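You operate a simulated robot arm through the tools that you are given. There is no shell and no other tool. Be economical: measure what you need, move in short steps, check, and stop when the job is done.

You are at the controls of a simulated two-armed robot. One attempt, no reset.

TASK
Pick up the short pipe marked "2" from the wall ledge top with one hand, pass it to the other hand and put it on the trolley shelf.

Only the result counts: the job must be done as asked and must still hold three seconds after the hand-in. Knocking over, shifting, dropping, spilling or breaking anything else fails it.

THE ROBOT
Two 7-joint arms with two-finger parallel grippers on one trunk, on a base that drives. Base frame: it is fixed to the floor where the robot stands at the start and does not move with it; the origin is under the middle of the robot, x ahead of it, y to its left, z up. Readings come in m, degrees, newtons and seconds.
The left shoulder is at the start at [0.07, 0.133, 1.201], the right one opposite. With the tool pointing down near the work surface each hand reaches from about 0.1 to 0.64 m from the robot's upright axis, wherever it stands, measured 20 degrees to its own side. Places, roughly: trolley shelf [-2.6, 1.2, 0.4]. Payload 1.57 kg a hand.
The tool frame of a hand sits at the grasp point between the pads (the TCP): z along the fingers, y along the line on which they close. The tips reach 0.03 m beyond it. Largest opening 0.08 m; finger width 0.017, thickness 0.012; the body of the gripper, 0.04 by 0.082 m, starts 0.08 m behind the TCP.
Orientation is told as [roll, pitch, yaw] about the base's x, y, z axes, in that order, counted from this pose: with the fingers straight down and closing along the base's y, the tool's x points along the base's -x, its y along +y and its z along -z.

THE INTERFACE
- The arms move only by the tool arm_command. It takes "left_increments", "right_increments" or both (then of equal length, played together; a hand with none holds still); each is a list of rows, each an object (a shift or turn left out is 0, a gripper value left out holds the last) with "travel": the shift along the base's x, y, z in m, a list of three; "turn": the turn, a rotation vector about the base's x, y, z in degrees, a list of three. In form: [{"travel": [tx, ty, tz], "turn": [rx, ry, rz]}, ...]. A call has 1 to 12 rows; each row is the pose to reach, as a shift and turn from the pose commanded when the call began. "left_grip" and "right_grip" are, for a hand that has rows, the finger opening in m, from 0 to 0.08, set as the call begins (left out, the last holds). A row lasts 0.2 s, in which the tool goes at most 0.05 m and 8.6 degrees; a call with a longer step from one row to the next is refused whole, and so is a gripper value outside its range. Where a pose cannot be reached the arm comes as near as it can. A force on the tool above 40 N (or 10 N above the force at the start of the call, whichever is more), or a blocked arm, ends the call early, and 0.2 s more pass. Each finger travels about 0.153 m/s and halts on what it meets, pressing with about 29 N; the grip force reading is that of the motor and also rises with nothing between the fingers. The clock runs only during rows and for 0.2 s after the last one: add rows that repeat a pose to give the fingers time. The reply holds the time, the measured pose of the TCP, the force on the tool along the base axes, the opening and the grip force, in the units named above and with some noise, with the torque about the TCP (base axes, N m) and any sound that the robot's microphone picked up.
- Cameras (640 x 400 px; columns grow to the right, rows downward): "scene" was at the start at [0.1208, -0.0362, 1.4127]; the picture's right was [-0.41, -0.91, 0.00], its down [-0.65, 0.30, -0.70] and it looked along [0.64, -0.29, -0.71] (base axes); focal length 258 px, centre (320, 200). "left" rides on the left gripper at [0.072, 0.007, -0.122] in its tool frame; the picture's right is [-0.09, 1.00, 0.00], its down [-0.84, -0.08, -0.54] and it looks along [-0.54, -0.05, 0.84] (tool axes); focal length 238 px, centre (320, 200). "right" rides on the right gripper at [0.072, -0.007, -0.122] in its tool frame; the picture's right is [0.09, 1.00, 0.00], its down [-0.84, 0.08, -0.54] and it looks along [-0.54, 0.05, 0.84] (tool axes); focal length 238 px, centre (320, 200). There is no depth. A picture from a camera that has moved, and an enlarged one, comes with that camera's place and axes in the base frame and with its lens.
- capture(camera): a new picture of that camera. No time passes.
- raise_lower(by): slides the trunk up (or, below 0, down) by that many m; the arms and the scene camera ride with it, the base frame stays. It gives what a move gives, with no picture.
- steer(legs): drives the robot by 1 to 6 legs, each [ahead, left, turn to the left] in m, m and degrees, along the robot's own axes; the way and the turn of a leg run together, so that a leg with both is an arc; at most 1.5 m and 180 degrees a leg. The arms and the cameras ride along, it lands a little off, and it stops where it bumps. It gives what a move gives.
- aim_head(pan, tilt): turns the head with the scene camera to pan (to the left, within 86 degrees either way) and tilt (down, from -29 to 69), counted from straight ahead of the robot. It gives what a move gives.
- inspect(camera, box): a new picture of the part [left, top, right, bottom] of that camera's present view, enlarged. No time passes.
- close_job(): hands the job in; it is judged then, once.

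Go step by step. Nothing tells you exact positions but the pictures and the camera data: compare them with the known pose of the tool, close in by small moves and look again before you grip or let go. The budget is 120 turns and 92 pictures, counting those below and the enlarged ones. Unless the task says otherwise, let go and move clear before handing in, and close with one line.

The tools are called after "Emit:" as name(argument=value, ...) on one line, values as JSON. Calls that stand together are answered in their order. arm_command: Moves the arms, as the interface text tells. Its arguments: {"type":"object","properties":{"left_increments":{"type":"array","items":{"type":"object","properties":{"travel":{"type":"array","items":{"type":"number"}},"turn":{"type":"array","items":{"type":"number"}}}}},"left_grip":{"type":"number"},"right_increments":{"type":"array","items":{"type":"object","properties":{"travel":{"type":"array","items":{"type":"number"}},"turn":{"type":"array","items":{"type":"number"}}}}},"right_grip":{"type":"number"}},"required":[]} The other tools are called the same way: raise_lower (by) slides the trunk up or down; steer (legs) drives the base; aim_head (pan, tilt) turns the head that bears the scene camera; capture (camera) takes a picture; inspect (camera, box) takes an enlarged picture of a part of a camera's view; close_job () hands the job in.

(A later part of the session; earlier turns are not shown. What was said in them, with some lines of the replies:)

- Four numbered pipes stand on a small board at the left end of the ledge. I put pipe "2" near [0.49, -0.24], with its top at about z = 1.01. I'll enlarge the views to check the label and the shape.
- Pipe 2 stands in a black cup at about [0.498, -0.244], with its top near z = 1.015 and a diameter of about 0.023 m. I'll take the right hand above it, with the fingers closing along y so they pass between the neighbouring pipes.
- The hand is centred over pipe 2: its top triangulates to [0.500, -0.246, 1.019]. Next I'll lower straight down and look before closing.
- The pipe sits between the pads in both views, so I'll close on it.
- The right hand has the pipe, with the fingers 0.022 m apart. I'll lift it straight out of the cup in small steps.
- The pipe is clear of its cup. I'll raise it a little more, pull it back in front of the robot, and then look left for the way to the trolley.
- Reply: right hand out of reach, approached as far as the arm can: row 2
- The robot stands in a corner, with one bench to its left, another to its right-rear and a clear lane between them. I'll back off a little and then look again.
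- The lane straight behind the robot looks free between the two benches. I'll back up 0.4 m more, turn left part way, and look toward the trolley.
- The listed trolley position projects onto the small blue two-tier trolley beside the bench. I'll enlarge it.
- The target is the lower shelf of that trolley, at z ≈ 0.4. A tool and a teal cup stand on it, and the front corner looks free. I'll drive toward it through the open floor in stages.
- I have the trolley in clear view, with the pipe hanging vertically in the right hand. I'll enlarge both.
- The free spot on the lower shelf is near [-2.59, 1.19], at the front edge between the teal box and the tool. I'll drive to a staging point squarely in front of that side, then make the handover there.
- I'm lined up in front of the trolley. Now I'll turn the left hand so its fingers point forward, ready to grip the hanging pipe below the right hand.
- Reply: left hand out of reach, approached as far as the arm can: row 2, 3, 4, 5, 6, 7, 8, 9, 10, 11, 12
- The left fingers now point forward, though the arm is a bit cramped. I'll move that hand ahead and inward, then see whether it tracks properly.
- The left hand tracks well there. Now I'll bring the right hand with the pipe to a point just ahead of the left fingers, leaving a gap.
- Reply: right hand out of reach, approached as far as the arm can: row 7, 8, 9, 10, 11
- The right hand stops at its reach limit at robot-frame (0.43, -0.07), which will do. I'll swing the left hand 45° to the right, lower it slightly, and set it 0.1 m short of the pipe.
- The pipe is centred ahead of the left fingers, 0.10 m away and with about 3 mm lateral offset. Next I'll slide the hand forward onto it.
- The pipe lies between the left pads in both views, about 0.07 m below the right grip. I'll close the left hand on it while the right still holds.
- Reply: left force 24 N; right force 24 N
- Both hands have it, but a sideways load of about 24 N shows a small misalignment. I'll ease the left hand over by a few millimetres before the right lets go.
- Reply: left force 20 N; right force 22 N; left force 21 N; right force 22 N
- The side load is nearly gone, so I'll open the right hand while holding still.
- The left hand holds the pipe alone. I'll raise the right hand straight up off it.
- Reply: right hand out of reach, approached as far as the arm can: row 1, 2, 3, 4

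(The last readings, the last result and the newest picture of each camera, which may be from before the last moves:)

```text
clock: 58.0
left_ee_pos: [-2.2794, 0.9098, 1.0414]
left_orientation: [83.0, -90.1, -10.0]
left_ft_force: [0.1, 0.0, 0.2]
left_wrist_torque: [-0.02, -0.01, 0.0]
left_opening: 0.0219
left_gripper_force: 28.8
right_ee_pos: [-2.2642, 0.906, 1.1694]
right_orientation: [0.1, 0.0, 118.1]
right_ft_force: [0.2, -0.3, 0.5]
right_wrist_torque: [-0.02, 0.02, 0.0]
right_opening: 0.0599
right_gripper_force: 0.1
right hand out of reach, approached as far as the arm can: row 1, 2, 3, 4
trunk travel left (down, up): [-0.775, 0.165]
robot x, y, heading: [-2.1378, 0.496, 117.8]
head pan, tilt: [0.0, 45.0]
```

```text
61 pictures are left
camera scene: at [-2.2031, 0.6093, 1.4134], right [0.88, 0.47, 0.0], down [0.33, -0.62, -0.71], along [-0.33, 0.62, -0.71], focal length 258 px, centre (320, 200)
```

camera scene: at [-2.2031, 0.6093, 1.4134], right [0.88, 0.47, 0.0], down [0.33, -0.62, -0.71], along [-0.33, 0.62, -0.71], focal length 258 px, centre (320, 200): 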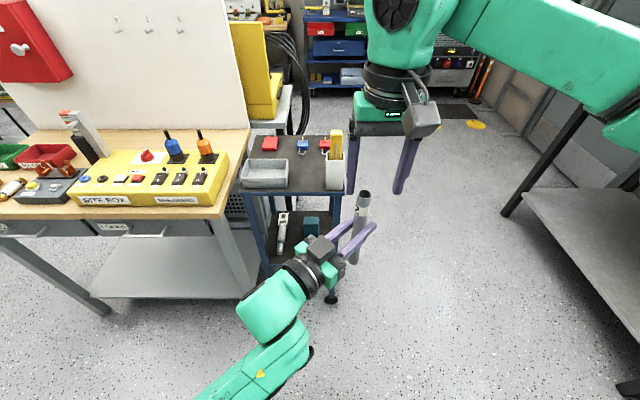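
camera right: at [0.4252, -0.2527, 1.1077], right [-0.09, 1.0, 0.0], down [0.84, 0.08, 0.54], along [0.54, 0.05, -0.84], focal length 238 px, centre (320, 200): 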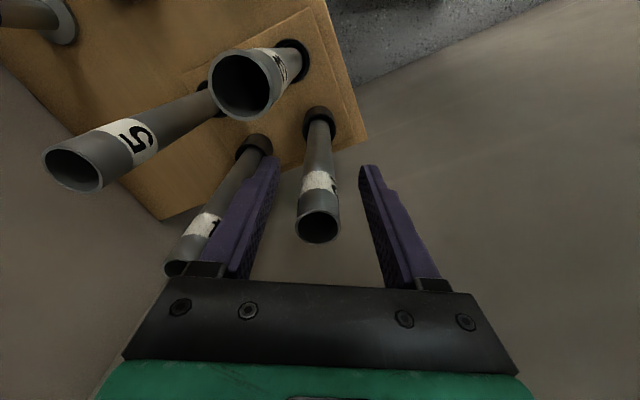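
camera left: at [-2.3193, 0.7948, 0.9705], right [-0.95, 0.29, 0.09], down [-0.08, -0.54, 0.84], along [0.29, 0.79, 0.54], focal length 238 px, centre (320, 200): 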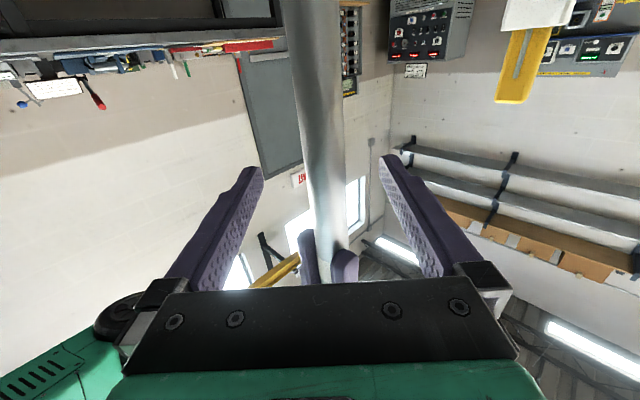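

Emit:
arm_command(right_increments=[{"travel": [0, 0, 0.02]}, {"travel": [0, 0, 0.04]}, {"travel": [0, 0, 0.06]}])

```text
clock: 58.8
left_ee_pos: [-2.2782, 0.9095, 1.0422]
left_orientation: [97.9, -89.9, -24.8]
left_ft_force: [1.0, -0.4, -0.5]
left_wrist_torque: [0.03, 0.02, 0.02]
left_opening: 0.0221
left_gripper_force: 29.5
right_ee_pos: [-2.2468, 0.9081, 1.2182]
right_orientation: [-0.1, -0.1, 118.1]
right_ft_force: [0.1, 0.8, 0.3]
right_wrist_torque: [0.0, -0.02, 0.01]
right_opening: 0.0598
right_gripper_force: 0.1
right hand out of reach, approached as far as the arm can: row 1, 2, 3
trunk travel left (down, up): [-0.775, 0.165]
robot x, y, heading: [-2.1396, 0.4955, 117.9]
head pan, tilt: [0.0, 45.0]
```

The right fingers are above the pipe now, so I'll move that hand out of the way to the right.

Emit:
arm_command(right_increments=[{"travel": [0.035, 0.019, 0]}, {"travel": [0.07, 0.038, 0]}, {"travel": [0.106, 0.0565, 0]}, {"travel": [0.141, 0.075, 0]}, {"travel": [0.176, 0.094, 0]}, {"travel": [0.212, 0.113, 0]}, {"travel": [0.233, 0.073, 0]}, {"travel": [0.254, 0.035, 0]}, {"travel": [0.275, -0.005, 0]}])

Emit:
inspect(camera="scene", box=[230, 150, 430, 350])

Emit:
inspect(camera="right", box=[0, 0, 640, 400])

```text
clock: 60.8
left_ee_pos: [-2.2793, 0.9089, 1.0419]
left_orientation: [113.6, -89.8, -40.6]
left_ft_force: [-0.1, 0.0, -0.1]
left_wrist_torque: [-0.03, -0.03, -0.03]
left_opening: 0.022
left_gripper_force: 28.9
right_ee_pos: [-1.9723, 0.9, 1.215]
right_orientation: [0.0, 0.0, 118.3]
right_ft_force: [0.5, -0.7, -0.2]
right_wrist_torque: [0.03, 0.0, -0.04]
right_opening: 0.0602
right_gripper_force: 0.1
trunk travel left (down, up): [-0.775, 0.165]
robot x, y, heading: [-2.1377, 0.4913, 117.9]
head pan, tilt: [0.0, 45.0]
```

```text
2.00 times, centred on (330, 250) of scene
camera zoom: at [-2.2019, 0.6076, 1.4136], right [0.88, 0.47, 0.0], down [0.33, -0.62, -0.71], along [-0.33, 0.62, -0.71], focal length 516 px, centre (300, 100)
```

zoom: 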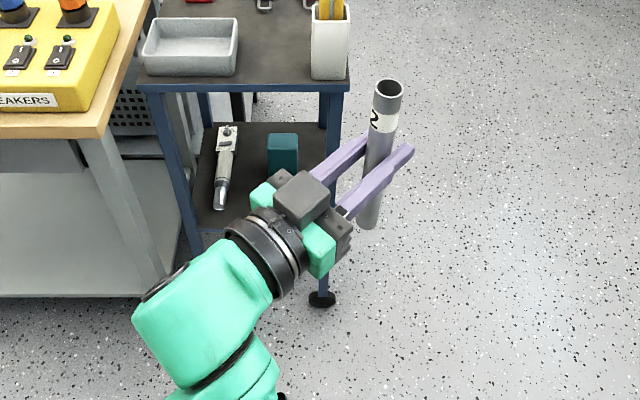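

```text
1.00 times, centred on (320, 200) of right
camera zoom: at [-1.9331, 0.8386, 1.3367], right [-0.83, -0.55, 0.0], down [-0.46, 0.7, 0.54], along [-0.3, 0.45, -0.84], focal length 238 px, centre (320, 200)
```

zoom: 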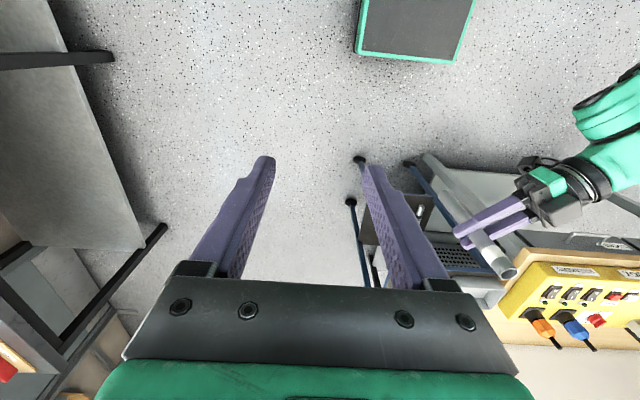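

The right hand is clear and the left hand holds pipe "2". I'll turn the left hand to point straight ahead again and bring it to the robot's left side, in line with the shelf.

Emit:
arm_command(left_increments=[{"travel": [-0.023, -0.0147, 0], "turn": [0, 0, 6.4]}, {"travel": [-0.046, -0.0294, 0], "turn": [0, 0, 12.9]}, {"travel": [-0.069, -0.0441, 0], "turn": [0, 0, 19.3]}, {"travel": [-0.092, -0.0589, 0], "turn": [0, 0, 25.7]}, {"travel": [-0.115, -0.0736, 0], "turn": [0, 0, 32.1]}, {"travel": [-0.138, -0.0883, 0], "turn": [0, 0, 38.6]}, {"travel": [-0.161, -0.103, 0], "turn": [0, 0, 45]}, {"travel": [-0.161, -0.103, 0], "turn": [0, 0, 45]}])

Emit:
capture(camera="scene")

```text
clock: 62.3
left_ee_pos: [-2.4042, 0.8143, 1.0254]
left_orientation: [84.6, -80.8, 22.5]
left_ft_force: [0.7, 0.0, 1.1]
left_wrist_torque: [0.0, -0.02, -0.01]
left_opening: 0.0219
left_gripper_force: 29.3
right_ee_pos: [-1.9719, 0.9005, 1.215]
right_orientation: [0.0, 0.0, 118.1]
right_ft_force: [0.4, 0.0, 0.6]
right_wrist_torque: [0.03, 0.0, -0.03]
right_opening: 0.06
right_gripper_force: 0.1
trunk travel left (down, up): [-0.775, 0.165]
robot x, y, heading: [-2.1395, 0.5023, 117.9]
head pan, tilt: [0.0, 45.0]
stopped in row 7 (left hand): the arm was blocked; the commanded pose is now the measured one
```

```text
58 pictures are left
camera scene: at [-2.2028, 0.6082, 1.4136], right [0.88, 0.47, 0.0], down [0.33, -0.62, -0.71], along [-0.33, 0.62, -0.71], focal length 258 px, centre (320, 200)
```

scene: 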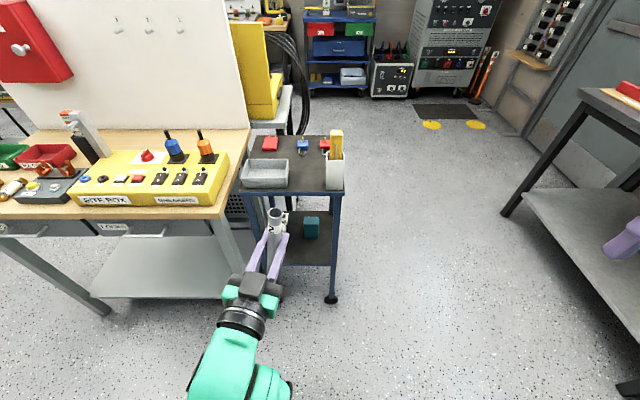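

The arm hit a joint limit just before the end and the hand is rolled about 9°. I'll move it slightly inward and forward and take that roll back out.

Emit:
arm_command(left_increments=[{"travel": [0.009, 0.016, 0.005], "turn": [0.9, -2.9, 0]}, {"travel": [0.017, 0.032, 0.01], "turn": [1.8, -5.9, 0]}, {"travel": [0.017, 0.032, 0.015], "turn": [2.7, -8.8, 0]}, {"travel": [0.017, 0.032, 0.015], "turn": [2.7, -8.8, 0]}])

```text
clock: 63.3
left_ee_pos: [-2.3739, 0.8422, 1.0255]
left_orientation: [64.0, -84.5, 39.0]
left_ft_force: [-0.3, 0.3, 0.3]
left_wrist_torque: [0.01, 0.0, 0.0]
left_opening: 0.0221
left_gripper_force: 29.1
right_ee_pos: [-1.9729, 0.901, 1.2147]
right_orientation: [0.0, 0.0, 118.1]
right_ft_force: [0.2, -0.1, 0.4]
right_wrist_torque: [0.01, -0.01, 0.02]
right_opening: 0.0599
right_gripper_force: 0.0
trunk travel left (down, up): [-0.775, 0.165]
robot x, y, heading: [-2.1418, 0.4991, 117.9]
head pan, tilt: [0.0, 45.0]
```

Emit:
arm_command(left_increments=[{"travel": [0.009, 0.005, 0]}, {"travel": [0.018, 0.01, 0]}, {"travel": [0.018, 0.01, 0]}])

```text
clock: 63.8
left_ee_pos: [-2.3631, 0.8455, 1.0226]
left_orientation: [72.4, -82.5, 29.3]
left_ft_force: [-0.2, 1.1, 0.7]
left_wrist_torque: [-0.05, -0.02, -0.03]
left_opening: 0.022
left_gripper_force: 29.0
right_ee_pos: [-1.9713, 0.902, 1.2147]
right_orientation: [0.0, 0.0, 118.1]
right_ft_force: [0.3, 0.5, 0.0]
right_wrist_torque: [0.04, 0.04, 0.0]
right_opening: 0.0598
right_gripper_force: 0.1
trunk travel left (down, up): [-0.775, 0.165]
robot x, y, heading: [-2.139, 0.4938, 117.9]
head pan, tilt: [0.0, 45.0]
stopped in row 2 (left hand): the arm was blocked; the commanded pose is now the measured one
```

The joint limit comes back at this heading. I'll turn the hand back to the right, where the handover pose was comfortable, and extend it a little.

Emit:
arm_command(left_increments=[{"travel": [0.006, 0.016, 0.005], "turn": [0.5, -1, -7]}, {"travel": [0.012, 0.032, 0.01], "turn": [1, -2, -14]}, {"travel": [0.019, 0.048, 0.015], "turn": [1.5, -3, -21]}, {"travel": [0.025, 0.063, 0.02], "turn": [2, -4, -28]}, {"travel": [0.025, 0.063, 0.02], "turn": [2, -4, -28]}, {"travel": [0.025, 0.063, 0.02], "turn": [2, -4, -28]}])

Emit:
capture(camera="scene")

```text
clock: 65.2
left_ee_pos: [-2.3392, 0.909, 1.043]
left_orientation: [89.0, -86.8, -15.3]
left_ft_force: [-0.1, -0.8, -0.6]
left_wrist_torque: [0.01, 0.01, -0.02]
left_opening: 0.022
left_gripper_force: 28.8
right_ee_pos: [-1.9717, 0.9014, 1.2154]
right_orientation: [0.1, 0.0, 118.1]
right_ft_force: [-0.2, -0.2, -0.7]
right_wrist_torque: [-0.02, 0.03, 0.02]
right_opening: 0.0601
right_gripper_force: 0.1
trunk travel left (down, up): [-0.775, 0.165]
robot x, y, heading: [-2.1372, 0.4951, 118.1]
head pan, tilt: [0.0, 45.0]
```

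```text
57 pictures are left
camera scene: at [-2.2029, 0.6092, 1.4135], right [0.88, 0.47, 0.0], down [0.33, -0.62, -0.71], along [-0.33, 0.62, -0.71], focal length 258 px, centre (320, 200)
```

scene: 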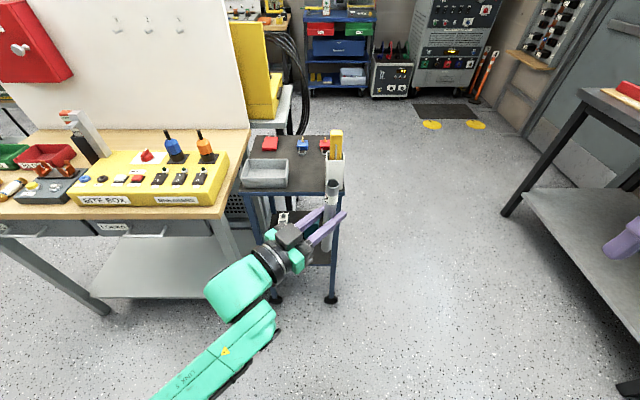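

The hand is nearly level now at heading 74°. I'll straighten the remaining roll and test a more extended pose, turned slightly back left.

Emit:
arm_command(left_increments=[{"travel": [-0.012, 0.023, 0], "turn": [-0.5, -1.5, 0]}, {"travel": [-0.025, 0.047, 0], "turn": [-0.9, -3, 0]}, {"travel": [-0.0377, 0.0706, 0], "turn": [-0.9, -3, 7]}, {"travel": [-0.0377, 0.0706, 0], "turn": [-0.9, -3, 14]}, {"travel": [-0.0377, 0.0706, 0], "turn": [-0.9, -3, 14]}])

```text
clock: 66.4
left_ee_pos: [-2.376, 0.9806, 1.0419]
left_orientation: [-4.0, -89.4, 91.8]
left_ft_force: [0.0, -0.4, 0.2]
left_wrist_torque: [-0.01, -0.02, -0.03]
left_opening: 0.0218
left_gripper_force: 29.1
right_ee_pos: [-1.9745, 0.9017, 1.215]
right_orientation: [-0.1, 0.1, 118.1]
right_ft_force: [-0.2, -0.4, 0.1]
right_wrist_torque: [0.0, -0.04, 0.03]
right_opening: 0.0599
right_gripper_force: 0.0
trunk travel left (down, up): [-0.775, 0.165]
robot x, y, heading: [-2.1372, 0.4948, 118.1]
head pan, tilt: [0.0, 45.0]
```

Emit:
arm_command(left_increments=[{"turn": [0, 0, 7]}, {"turn": [0, 0, 14]}, {"turn": [0, 0, 20]}, {"turn": [0, 0, 20]}])

```text
clock: 67.1
left_ee_pos: [-2.4039, 0.964, 1.0037]
left_orientation: [75.9, -77.6, 27.5]
left_ft_force: [-0.2, -0.3, 0.0]
left_wrist_torque: [-0.01, 0.02, -0.01]
left_opening: 0.0217
left_gripper_force: 28.9
right_ee_pos: [-1.9738, 0.9008, 1.2141]
right_orientation: [0.0, 0.1, 118.0]
right_ft_force: [0.0, -0.7, -0.6]
right_wrist_torque: [0.03, -0.03, -0.03]
right_opening: 0.06
right_gripper_force: 0.1
trunk travel left (down, up): [-0.775, 0.165]
robot x, y, heading: [-2.141, 0.4983, 118.2]
head pan, tilt: [0.0, 45.0]
stopped in row 3 (left hand): the arm was blocked; the commanded pose is now the measured one
```

That turn runs into the same limit near heading 95°. I'll go back to about 86°, which tracked well, and turn the base instead.

Emit:
arm_command(left_increments=[{"travel": [0.009, 0.006, 0.013], "turn": [1.9, -3.6, -5.5]}, {"travel": [0.018, 0.011, 0.026], "turn": [3.8, -7.2, -11]}, {"travel": [0.028, 0.0166, 0.038], "turn": [5.7, -10.8, -17]}, {"travel": [0.028, 0.0166, 0.038], "turn": [5.7, -10.8, -17]}])

```text
clock: 68.1
left_ee_pos: [-2.3739, 0.9818, 1.0412]
left_orientation: [158.1, -88.0, -71.5]
left_ft_force: [0.3, 0.6, -0.4]
left_wrist_torque: [0.02, -0.02, 0.02]
left_opening: 0.0223
left_gripper_force: 29.3
right_ee_pos: [-1.9722, 0.9022, 1.2148]
right_orientation: [0.0, 0.0, 118.1]
right_ft_force: [0.1, 0.1, -0.7]
right_wrist_torque: [0.0, 0.04, 0.04]
right_opening: 0.0598
right_gripper_force: 0.1
trunk travel left (down, up): [-0.775, 0.165]
robot x, y, heading: [-2.1384, 0.4934, 118.1]
head pan, tilt: [0.0, 45.0]
```

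Emit:
arm_command(left_increments=[{"turn": [-1.9, -0.64, 0]}, {"turn": [-1.9, -0.64, 0]}])

Emit:
inspect(camera="scene", box=[220, 130, 380, 290])

Emit:
capture(camera="left")

```text
clock: 68.7
left_ee_pos: [-2.3743, 0.9827, 1.0407]
left_orientation: [64.5, -90.0, 22.1]
left_ft_force: [-0.6, -1.0, 0.0]
left_wrist_torque: [0.01, 0.0, 0.02]
left_opening: 0.0219
left_gripper_force: 29.0
right_ee_pos: [-1.9744, 0.9018, 1.2144]
right_orientation: [0.0, 0.1, 118.1]
right_ft_force: [-0.1, -0.6, 0.6]
right_wrist_torque: [-0.03, -0.01, 0.0]
right_opening: 0.0601
right_gripper_force: 0.0
trunk travel left (down, up): [-0.775, 0.165]
robot x, y, heading: [-2.1363, 0.4945, 118.1]
head pan, tilt: [0.0, 45.0]
```

```text
2.50 times, centred on (300, 210) of scene
camera zoom: at [-2.203, 0.6095, 1.4134], right [0.88, 0.47, 0.0], down [0.33, -0.62, -0.71], along [-0.33, 0.62, -0.71], focal length 645 px, centre (370, 175)
```

zoom: 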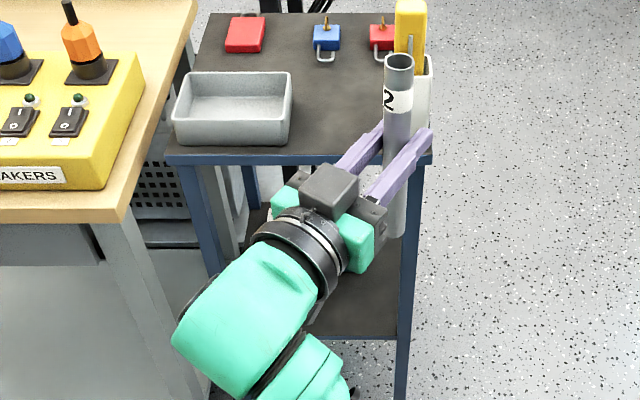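

```text
55 pictures are left
camera left: at [-2.3882, 0.8608, 0.9699], right [-0.99, 0.06, 0.09], down [0.05, -0.55, 0.84], along [0.1, 0.84, 0.54], focal length 238 px, centre (320, 200)
```

left: 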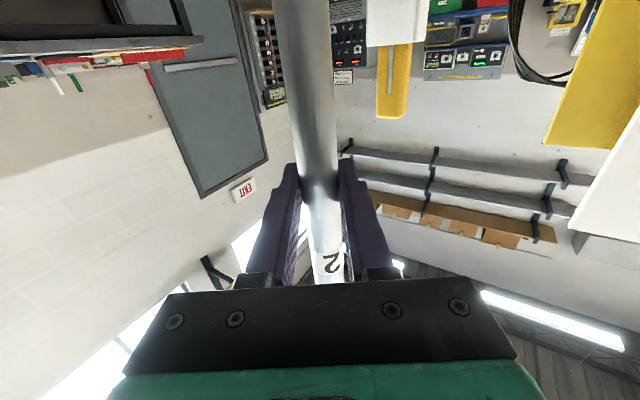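

The hand is level, with the pipe nearly vertical and a slight lean toward the robot. I'll turn the base 22° left and shift, so the hand faces the shelf opening nearly squarely.

Emit:
steer(legs=[[0, 0, 22], [0.108, -0.129, 0]])

Emit:
aim_head(pan=-5, tilt=50)

Emit:
capture(camera="scene")

```text
clock: 71.4
left_ee_pos: [-2.5401, 1.0221, 1.0423]
left_orientation: [171.3, -90.0, -62.0]
left_ft_force: [0.2, 0.5, -0.3]
left_wrist_torque: [0.01, -0.01, 0.04]
left_opening: 0.0218
left_gripper_force: 29.0
right_ee_pos: [-2.1395, 1.1012, 1.2151]
right_orientation: [0.0, 0.0, 140.8]
right_ft_force: [0.5, -1.0, 1.0]
right_wrist_torque: [0.0, 0.02, 0.03]
right_opening: 0.0599
right_gripper_force: 0.1
trunk travel left (down, up): [-0.775, 0.165]
robot x, y, heading: [-2.1359, 0.6664, 140.8]
head pan, tilt: [0.0, 45.0]
```

```text
clock: 72.0
left_ee_pos: [-2.5402, 1.0252, 1.0412]
left_orientation: [51.1, -89.9, 58.2]
left_ft_force: [0.1, 0.9, 0.0]
left_wrist_torque: [-0.03, 0.01, 0.0]
left_opening: 0.0219
left_gripper_force: 28.9
right_ee_pos: [-2.1394, 1.1049, 1.216]
right_orientation: [0.0, -0.1, 140.9]
right_ft_force: [-0.5, -0.8, -0.2]
right_wrist_torque: [-0.02, 0.02, 0.02]
right_opening: 0.06
right_gripper_force: 0.2
trunk travel left (down, up): [-0.775, 0.165]
robot x, y, heading: [-2.1329, 0.6656, 140.6]
head pan, tilt: [-5.0, 50.0]
```

```text
54 pictures are left
camera scene: at [-2.2331, 0.7491, 1.4065], right [0.7, 0.72, 0.0], down [0.55, -0.54, -0.64], along [-0.46, 0.45, -0.77], focal length 258 px, centre (320, 200)
```

scene: 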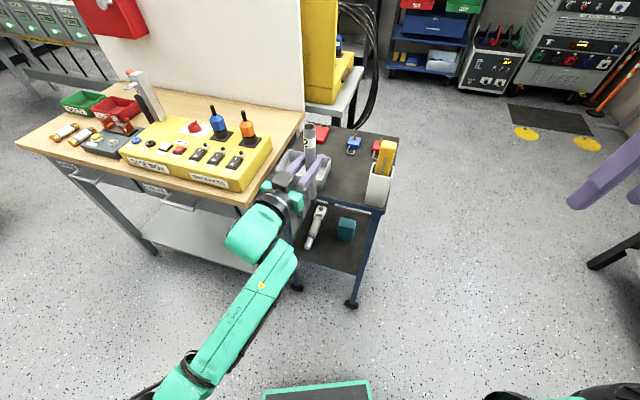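

Emit:
inspect(camera="scene", box=[270, 110, 410, 310])

```text
2.00 times, centred on (340, 210) of scene
camera zoom: at [-2.2331, 0.7491, 1.4065], right [0.7, 0.72, 0.0], down [0.55, -0.54, -0.64], along [-0.46, 0.45, -0.77], focal length 516 px, centre (280, 180)
```

zoom: 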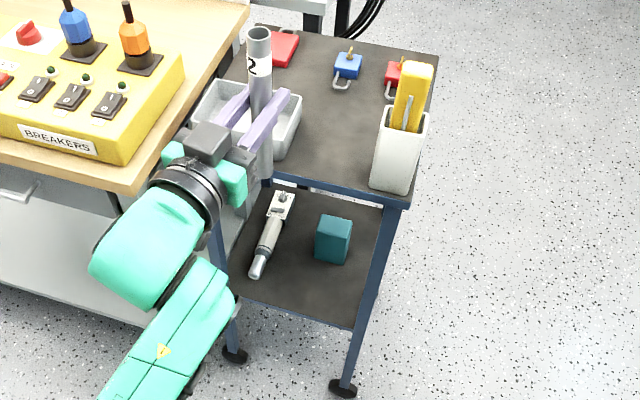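

Re-triangulating, the pipe is vertical at the left TCP. It slipped about 0.024 m down at release, so its bottom is now about 0.125 m below the TCP. I'll back off slightly, lower the trunk in front of the trolley, and look again.

Emit:
steer(legs=[[-0.043, 0.026, 0]])

Emit:
raise_lower(by=-0.44)

Emit:
aim_head(pan=-5, tilt=35)

Emit:
capture(camera="scene")

```text
clock: 73.0
left_ee_pos: [-2.5254, 0.979, 1.0388]
left_orientation: [11.0, -89.7, 98.3]
left_ft_force: [-0.5, 0.8, 0.3]
left_wrist_torque: [0.0, 0.0, -0.01]
left_opening: 0.0221
left_gripper_force: 28.5
right_ee_pos: [-2.1253, 1.0612, 1.2119]
right_orientation: [0.1, 0.2, 140.8]
right_ft_force: [0.4, 0.4, -0.3]
right_wrist_torque: [-0.03, 0.0, -0.02]
right_opening: 0.0601
right_gripper_force: 0.1
trunk travel left (down, up): [-0.775, 0.165]
robot x, y, heading: [-2.1205, 0.6196, 140.8]
head pan, tilt: [-5.0, 50.0]
```

```text
refused: -0.44 is not a number from -0.4 to 0.4
```

```text
clock: 73.7
left_ee_pos: [-2.5239, 0.9757, 1.0425]
left_orientation: [122.8, -89.9, -13.2]
left_ft_force: [-1.3, -0.4, 0.1]
left_wrist_torque: [-0.02, 0.03, 0.02]
left_opening: 0.022
left_gripper_force: 29.6
right_ee_pos: [-2.123, 1.0547, 1.2161]
right_orientation: [-0.1, 0.1, 140.9]
right_ft_force: [-0.3, -0.4, -0.7]
right_wrist_torque: [0.02, 0.0, -0.02]
right_opening: 0.0602
right_gripper_force: 0.1
trunk travel left (down, up): [-0.775, 0.165]
robot x, y, heading: [-2.1219, 0.6208, 140.9]
head pan, tilt: [-5.0, 35.0]
```

```text
52 pictures are left
camera scene: at [-2.2242, 0.7069, 1.4284], right [0.7, 0.72, 0.0], down [0.41, -0.4, -0.82], along [-0.59, 0.57, -0.57], focal length 258 px, centre (320, 200)
```

scene: 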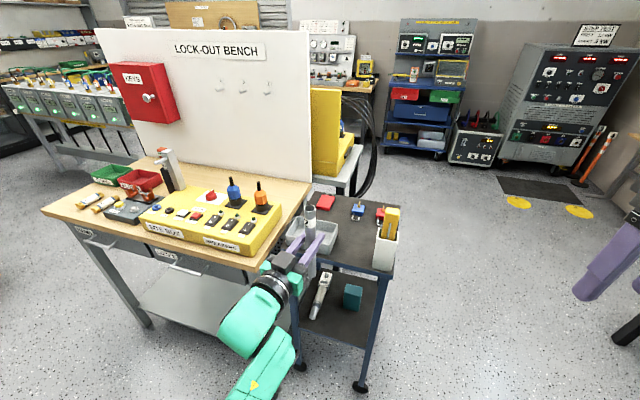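

Emit:
raise_lower(by=-0.25)

Emit:
raise_lower(by=-0.17)

Emit:
capture(camera="scene")

```text
clock: 76.3
left_ee_pos: [-2.5247, 0.9767, 0.7898]
left_orientation: [61.3, -89.9, 48.0]
left_ft_force: [0.0, 0.3, 0.1]
left_wrist_torque: [0.03, -0.02, 0.02]
left_opening: 0.0219
left_gripper_force: 29.2
right_ee_pos: [-2.1233, 1.0562, 0.9647]
right_orientation: [0.0, 0.1, 140.9]
right_ft_force: [0.0, 1.4, -0.3]
right_wrist_torque: [0.0, 0.0, 0.01]
right_opening: 0.0599
right_gripper_force: 0.1
trunk travel left (down, up): [-0.525, 0.415]
robot x, y, heading: [-2.1211, 0.6196, 140.9]
head pan, tilt: [-5.0, 35.0]
```

```text
clock: 78.2
left_ee_pos: [-2.5244, 0.9764, 0.6216]
left_orientation: [64.3, -89.9, 45.0]
left_ft_force: [-0.3, 1.1, 0.0]
left_wrist_torque: [0.03, 0.0, -0.02]
left_opening: 0.0221
left_gripper_force: 29.1
right_ee_pos: [-2.1236, 1.0549, 0.7962]
right_orientation: [0.0, -0.1, 140.9]
right_ft_force: [0.7, 0.1, 0.7]
right_wrist_torque: [0.01, -0.03, 0.0]
right_opening: 0.06
right_gripper_force: 0.0
trunk travel left (down, up): [-0.355, 0.585]
robot x, y, heading: [-2.1219, 0.6195, 140.7]
head pan, tilt: [-5.0, 35.0]
```

```text
51 pictures are left
camera scene: at [-2.2246, 0.7083, 1.0083], right [0.7, 0.72, 0.0], down [0.41, -0.4, -0.82], along [-0.59, 0.57, -0.57], focal length 258 px, centre (320, 200)
```

scene: 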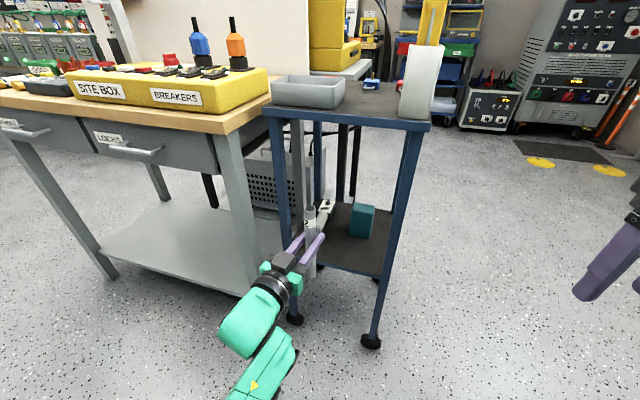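

Emit:
inspect(camera="scene", box=[250, 180, 410, 340])

```text
2.50 times, centred on (330, 260) of scene
camera zoom: at [-2.2246, 0.7083, 1.0083], right [0.7, 0.72, 0.0], down [0.41, -0.4, -0.82], along [-0.59, 0.57, -0.57], focal length 645 px, centre (295, 50)
```

zoom: 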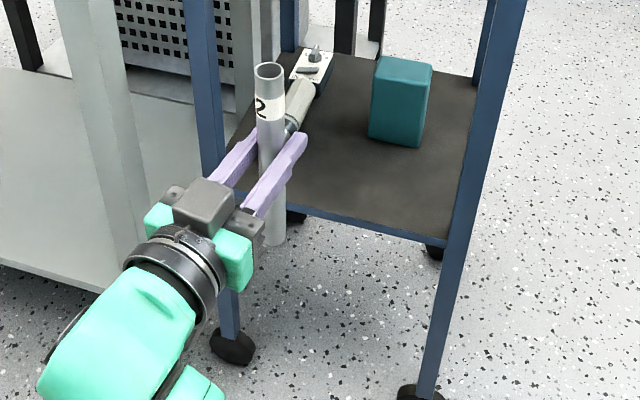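

The picture confirms the shelf front edge and a free area in front of the teal box. The pipe's bottom is about 0.08 m above the shelf, so I'll drive in diagonally in two steps.

Emit:
steer(legs=[[0.093, -0.076, 0]])

Emit:
inspect(camera="scene", box=[250, 180, 410, 340])

```text
clock: 79.5
left_ee_pos: [-2.5497, 1.0943, 0.6205]
left_orientation: [32.3, -90.0, 77.1]
left_ft_force: [-0.2, 1.0, -0.4]
left_wrist_torque: [0.0, 0.02, -0.06]
left_opening: 0.022
left_gripper_force: 28.7
right_ee_pos: [-2.1462, 1.1747, 0.7947]
right_orientation: [-0.1, 0.1, 140.8]
right_ft_force: [0.2, 0.7, -0.6]
right_wrist_torque: [-0.05, -0.03, 0.02]
right_opening: 0.0602
right_gripper_force: 0.1
trunk travel left (down, up): [-0.355, 0.585]
robot x, y, heading: [-2.1465, 0.7389, 140.7]
head pan, tilt: [-5.0, 35.0]
```

```text
2.50 times, centred on (330, 260) of scene
camera zoom: at [-2.2487, 0.8276, 1.0081], right [0.7, 0.72, 0.0], down [0.41, -0.4, -0.82], along [-0.59, 0.57, -0.57], focal length 645 px, centre (295, 50)
```

zoom: 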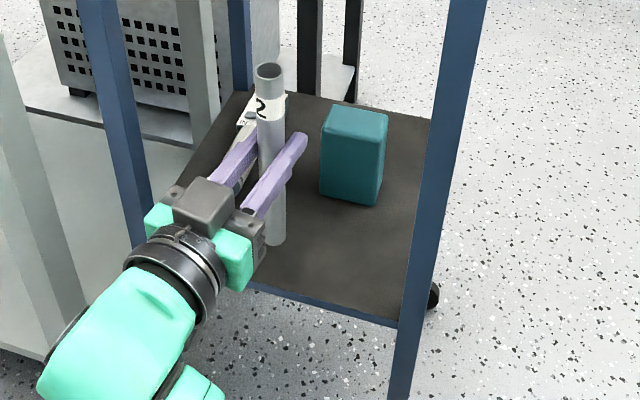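

Emit:
steer(legs=[[0.061, -0.052, 0]])

Emit:
inspect(camera="scene", box=[250, 180, 410, 340])

```text
clock: 80.5
left_ee_pos: [-2.5649, 1.1741, 0.6219]
left_orientation: [28.2, -90.0, 81.3]
left_ft_force: [-0.1, 0.7, -0.3]
left_wrist_torque: [-0.01, 0.0, 0.0]
left_opening: 0.022
left_gripper_force: 28.4
right_ee_pos: [-2.1652, 1.2552, 0.7948]
right_orientation: [0.0, 0.2, 140.8]
right_ft_force: [-0.2, -0.3, 0.4]
right_wrist_torque: [-0.01, -0.02, 0.03]
right_opening: 0.0598
right_gripper_force: 0.2
trunk travel left (down, up): [-0.355, 0.585]
robot x, y, heading: [-2.1616, 0.8149, 141.0]
head pan, tilt: [-5.0, 35.0]
```

```text
2.50 times, centred on (330, 260) of scene
camera zoom: at [-2.2644, 0.9071, 1.0081], right [0.7, 0.72, 0.0], down [0.41, -0.4, -0.82], along [-0.59, 0.57, -0.57], focal length 645 px, centre (295, 50)
```

zoom: 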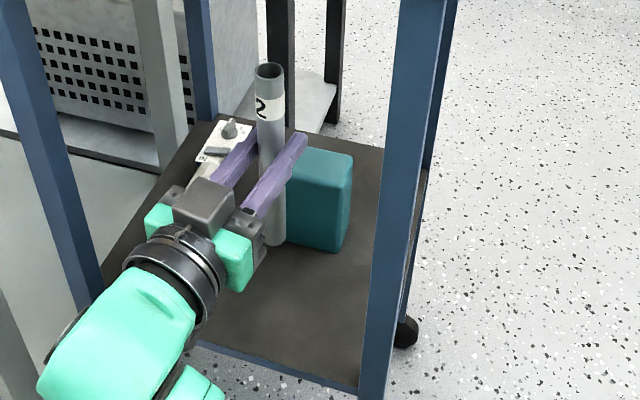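

The pipe is over the free spot, about 0.07 m from the teal box. I'll lower most of the way with the trunk, then do the last stretch with the arm while watching the force.

Emit:
raise_lower(by=-0.05)

Emit:
inspect(camera="scene", box=[250, 200, 390, 340])

```text
clock: 81.4
left_ee_pos: [-2.564, 1.1729, 0.5711]
left_orientation: [55.7, -89.9, 53.6]
left_ft_force: [0.0, -0.7, 0.6]
left_wrist_torque: [-0.01, 0.04, 0.01]
left_opening: 0.022
left_gripper_force: 28.8
right_ee_pos: [-2.1625, 1.254, 0.7454]
right_orientation: [0.0, 0.0, 140.7]
right_ft_force: [0.0, 0.0, 0.9]
right_wrist_torque: [-0.02, 0.01, 0.0]
right_opening: 0.06
right_gripper_force: 0.1
trunk travel left (down, up): [-0.305, 0.635]
robot x, y, heading: [-2.1605, 0.8177, 140.7]
head pan, tilt: [-5.0, 35.0]
```

```text
2.86 times, centred on (320, 270) of scene
camera zoom: at [-2.2642, 0.906, 0.9583], right [0.7, 0.72, 0.0], down [0.41, -0.4, -0.82], along [-0.59, 0.57, -0.57], focal length 737 px, centre (320, 0)
```

zoom: 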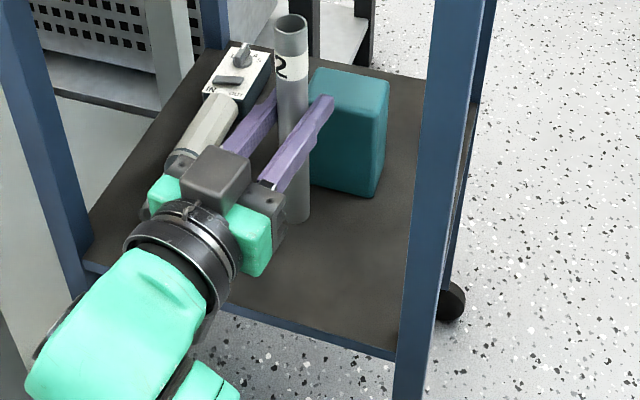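

Emit:
arm_command(left_increments=[{"travel": [0, 0, -0.005]}, {"travel": [0, 0, -0.01]}, {"travel": [0, 0, -0.015]}])

Emit:
arm_command(left_increments=[{"travel": [0, 0, -0.005]}, {"travel": [0, 0, -0.01]}])

Emit:
inspect(camera="scene", box=[250, 200, 390, 340])

```text
clock: 82.2
left_ee_pos: [-2.5647, 1.1739, 0.5558]
left_orientation: [67.7, -89.8, 41.8]
left_ft_force: [0.0, 0.5, -0.4]
left_wrist_torque: [0.0, 0.05, -0.01]
left_opening: 0.0222
left_gripper_force: 29.5
right_ee_pos: [-2.1637, 1.2535, 0.7445]
right_orientation: [0.1, 0.1, 140.8]
right_ft_force: [-0.3, 0.7, -0.7]
right_wrist_torque: [-0.01, 0.02, 0.02]
right_opening: 0.06
right_gripper_force: 0.0
trunk travel left (down, up): [-0.305, 0.635]
robot x, y, heading: [-2.1563, 0.8143, 140.7]
head pan, tilt: [-5.0, 35.0]
```

```text
clock: 82.8
left_ee_pos: [-2.5638, 1.1741, 0.5459]
left_orientation: [21.2, -90.0, 88.2]
left_ft_force: [0.2, 0.3, -0.4]
left_wrist_torque: [-0.01, -0.02, 0.03]
left_opening: 0.022
left_gripper_force: 29.1
right_ee_pos: [-2.1631, 1.2527, 0.7444]
right_orientation: [0.0, 0.2, 140.8]
right_ft_force: [-0.1, 0.0, -0.2]
right_wrist_torque: [0.01, 0.0, 0.02]
right_opening: 0.06
right_gripper_force: 0.0
trunk travel left (down, up): [-0.305, 0.635]
robot x, y, heading: [-2.1565, 0.8135, 140.9]
head pan, tilt: [-5.0, 35.0]
```

```text
2.86 times, centred on (320, 270) of scene
camera zoom: at [-2.2643, 0.9062, 0.9582], right [0.7, 0.72, 0.0], down [0.41, -0.4, -0.82], along [-0.59, 0.57, -0.57], focal length 737 px, centre (320, 0)
```

zoom: 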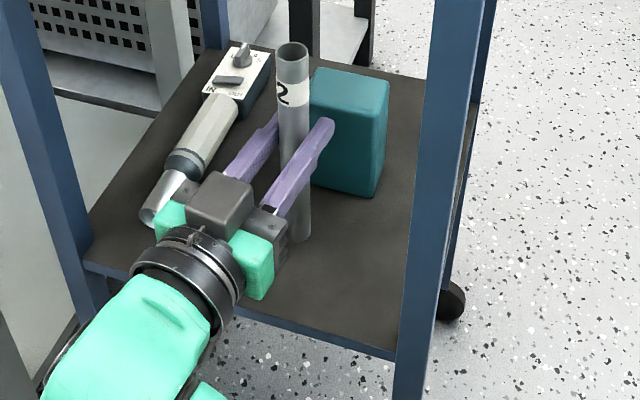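

Emit:
arm_command(left_increments=[{"travel": [0, 0, -0.004]}, {"travel": [0, 0, -0.008]}])

Emit:
arm_command(left_increments=[{"travel": [0, 0, -0.003]}, {"travel": [0, 0, -0.005]}])

```text
clock: 83.4
left_ee_pos: [-2.5634, 1.1728, 0.5382]
left_orientation: [58.0, -90.0, 51.4]
left_ft_force: [0.6, -0.2, -0.5]
left_wrist_torque: [0.01, 0.01, -0.01]
left_opening: 0.0216
left_gripper_force: 28.8
right_ee_pos: [-2.1631, 1.2532, 0.7452]
right_orientation: [0.0, 0.1, 140.8]
right_ft_force: [0.7, -0.2, 0.2]
right_wrist_torque: [0.0, -0.01, -0.01]
right_opening: 0.0602
right_gripper_force: 0.0
trunk travel left (down, up): [-0.305, 0.635]
robot x, y, heading: [-2.1585, 0.8168, 140.9]
head pan, tilt: [-5.0, 35.0]
```

```text
clock: 84.0
left_ee_pos: [-2.5642, 1.1736, 0.5326]
left_orientation: [44.8, -89.8, 64.5]
left_ft_force: [0.0, 0.5, -0.9]
left_wrist_torque: [0.0, -0.03, -0.03]
left_opening: 0.0222
left_gripper_force: 29.4
right_ee_pos: [-2.1639, 1.2547, 0.7457]
right_orientation: [0.1, 0.1, 140.8]
right_ft_force: [0.2, 0.0, -0.6]
right_wrist_torque: [-0.02, 0.02, 0.0]
right_opening: 0.0599
right_gripper_force: 0.1
trunk travel left (down, up): [-0.305, 0.635]
robot x, y, heading: [-2.1599, 0.8147, 140.8]
head pan, tilt: [-5.0, 35.0]
```

Emit:
arm_command(left_increments=[{"travel": [0, 0, -0.003]}, {"travel": [0, 0, -0.005]}])

Emit:
inspect(camera="scene", box=[280, 210, 350, 310])

```text
clock: 84.6
left_ee_pos: [-2.5638, 1.1737, 0.5307]
left_orientation: [153.9, -89.7, -44.5]
left_ft_force: [0.1, -2.4, 3.9]
left_wrist_torque: [-0.3, -0.09, 0.0]
left_opening: 0.0222
left_gripper_force: 29.7
right_ee_pos: [-2.1626, 1.2532, 0.7464]
right_orientation: [0.1, 0.0, 140.7]
right_ft_force: [-0.2, -0.1, 0.1]
right_wrist_torque: [-0.01, -0.01, 0.01]
right_opening: 0.0601
right_gripper_force: 0.1
trunk travel left (down, up): [-0.305, 0.635]
robot x, y, heading: [-2.1619, 0.8174, 140.8]
head pan, tilt: [-5.0, 35.0]
```

```text
4.00 times, centred on (315, 260) of scene
camera zoom: at [-2.2637, 0.9055, 0.9585], right [0.7, 0.72, 0.0], down [0.41, -0.4, -0.82], along [-0.59, 0.57, -0.57], focal length 1031 px, centre (340, -40)
```

zoom: 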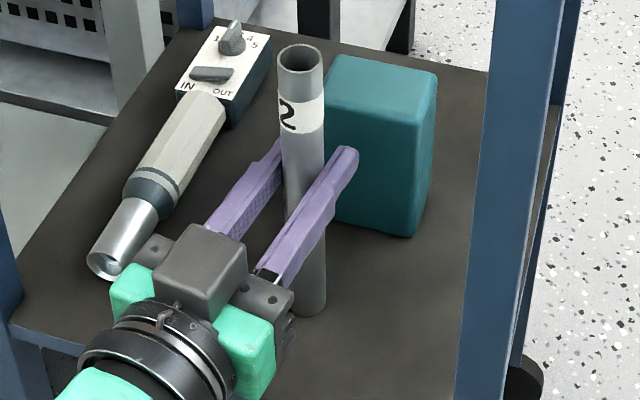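

The pipe has touched the shelf, with about 4 N of contact force, and it looks vertical. I'll open the fingers only slightly first, so they can catch it if it leans.

Emit:
arm_command(left_increments=[{"travel": [0, 0, 0]}, {"travel": [0, 0, 0]}, {"travel": [0, 0, 0]}, {"travel": [0, 0, 0]}], left_grip=0.032)

Emit:
inspect(camera="scene", box=[280, 210, 350, 310])

Emit:
capture(camera="left")

```text
clock: 85.6
left_ee_pos: [-2.5651, 1.1732, 0.5286]
left_orientation: [55.7, -89.9, 53.8]
left_ft_force: [-0.5, 0.3, 0.1]
left_wrist_torque: [0.0, 0.0, 0.01]
left_opening: 0.0324
left_gripper_force: 0.0
right_ee_pos: [-2.1621, 1.2535, 0.7456]
right_orientation: [0.1, 0.0, 140.8]
right_ft_force: [-1.4, 0.0, -0.3]
right_wrist_torque: [0.01, -0.04, 0.02]
right_opening: 0.0599
right_gripper_force: 0.1
trunk travel left (down, up): [-0.305, 0.635]
robot x, y, heading: [-2.1561, 0.8166, 140.9]
head pan, tilt: [-5.0, 35.0]
```

```text
4.00 times, centred on (315, 260) of scene
camera zoom: at [-2.2641, 0.9061, 0.9583], right [0.7, 0.72, 0.0], down [0.41, -0.4, -0.82], along [-0.59, 0.57, -0.57], focal length 1031 px, centre (340, -40)
```

zoom: 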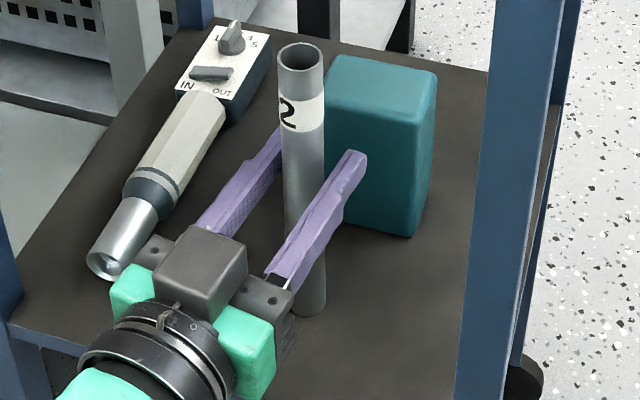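

```text
43 pictures are left
camera left: at [-2.5311, 1.0556, 0.457], right [-0.94, -0.33, 0.09], down [0.25, -0.48, 0.84], along [-0.23, 0.81, 0.54], focal length 238 px, centre (320, 200)
```

left: 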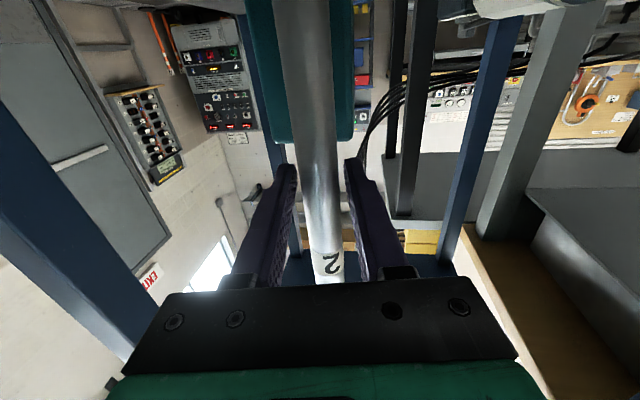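

The pipe stands by itself between the fingers. I'll open wider and draw the hand straight back along its own axis.

Emit:
arm_command(left_increments=[{"travel": [0, 0, 0]}, {"travel": [0, 0, 0]}], left_grip=0.068)

Emit:
arm_command(left_increments=[{"travel": [0.005, -0.014, 0]}, {"travel": [0.01, -0.028, 0]}, {"travel": [0.0165, -0.047, 0]}, {"travel": [0.023, -0.066, 0]}, {"travel": [0.03, -0.085, 0]}])

Emit:
capture(camera="scene")

```text
clock: 86.2
left_ee_pos: [-2.5649, 1.1745, 0.529]
left_orientation: [54.9, -89.9, 54.6]
left_ft_force: [0.7, -0.4, -0.6]
left_wrist_torque: [-0.01, 0.03, 0.03]
left_opening: 0.0685
left_gripper_force: 0.1
right_ee_pos: [-2.1634, 1.2542, 0.7451]
right_orientation: [-0.1, 0.1, 140.8]
right_ft_force: [-0.8, -1.2, -0.1]
right_wrist_torque: [0.0, -0.01, -0.02]
right_opening: 0.0599
right_gripper_force: 0.0
trunk travel left (down, up): [-0.305, 0.635]
robot x, y, heading: [-2.1592, 0.8178, 140.7]
head pan, tilt: [-5.0, 35.0]
```

```text
clock: 87.4
left_ee_pos: [-2.5348, 1.0893, 0.5307]
left_orientation: [82.4, -90.0, 27.0]
left_ft_force: [-0.5, 0.1, -0.4]
left_wrist_torque: [-0.02, 0.0, 0.0]
left_opening: 0.0682
left_gripper_force: 0.1
right_ee_pos: [-2.1628, 1.2531, 0.7446]
right_orientation: [0.0, 0.0, 140.9]
right_ft_force: [-0.3, -0.4, -0.3]
right_wrist_torque: [-0.03, 0.01, -0.01]
right_opening: 0.0598
right_gripper_force: 0.1
trunk travel left (down, up): [-0.305, 0.635]
robot x, y, heading: [-2.1595, 0.8163, 140.8]
head pan, tilt: [-5.0, 35.0]
```

```text
42 pictures are left
camera scene: at [-2.2641, 0.9059, 0.9583], right [0.7, 0.72, 0.0], down [0.41, -0.4, -0.82], along [-0.59, 0.57, -0.57], focal length 258 px, centre (320, 200)
```

scene: 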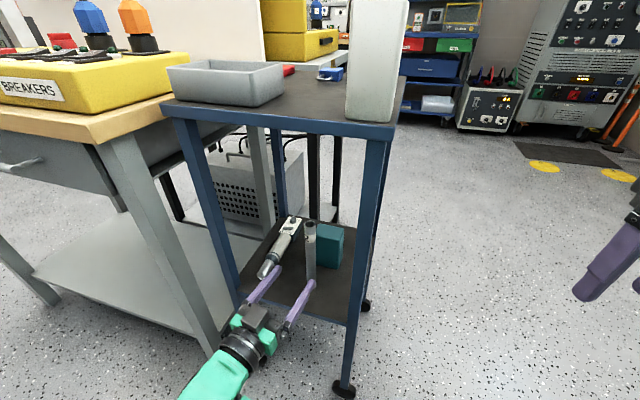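

The pipe stands upright on the shelf. I'll back the base off so the hand is fully clear, then check once more.

Emit:
steer(legs=[[-0.128, 0.078, 0]])

Emit:
inspect(camera="scene", box=[200, 130, 420, 350])

```text
clock: 88.8
left_ee_pos: [-2.4861, 0.9467, 0.5307]
left_orientation: [97.9, -89.9, 11.3]
left_ft_force: [0.1, 0.0, 0.1]
left_wrist_torque: [0.01, 0.02, 0.03]
left_opening: 0.0682
left_gripper_force: 0.1
right_ee_pos: [-2.1142, 1.1099, 0.7454]
right_orientation: [-0.1, 0.0, 140.8]
right_ft_force: [-0.3, -0.1, 0.1]
right_wrist_torque: [-0.01, -0.03, -0.04]
right_opening: 0.06
right_gripper_force: 0.0
trunk travel left (down, up): [-0.305, 0.635]
robot x, y, heading: [-2.1108, 0.6717, 140.7]
head pan, tilt: [-5.0, 35.0]
```

```text
1.82 times, centred on (310, 240) of scene
camera zoom: at [-2.2165, 0.7622, 0.9584], right [0.7, 0.71, 0.0], down [0.41, -0.4, -0.82], along [-0.59, 0.57, -0.57], focal length 469 px, centre (338, 127)
```

zoom: 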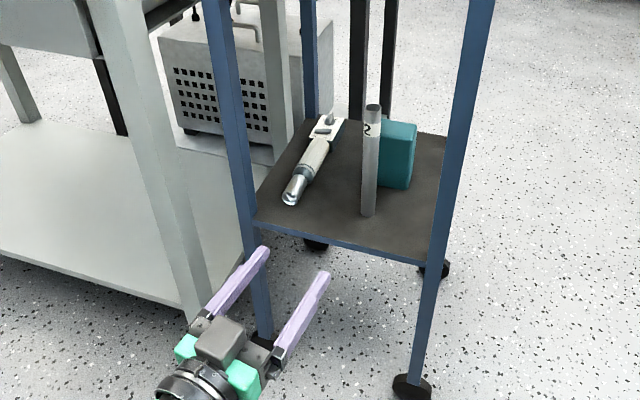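

Pipe "2" is standing on the trolley's lower shelf, both hands are clear of it, and nothing else there has moved. I'm handing in now.

Emit:
close_job()

```text
The job is handed in.
```

The job is handed in: I picked pipe "2" off the wall ledge with the right hand, passed it to the left, and stood it upright on the trolley's lower shelf. In the last picture before the hand-in it was standing clear of both hands and nothing else on the trolley had moved.
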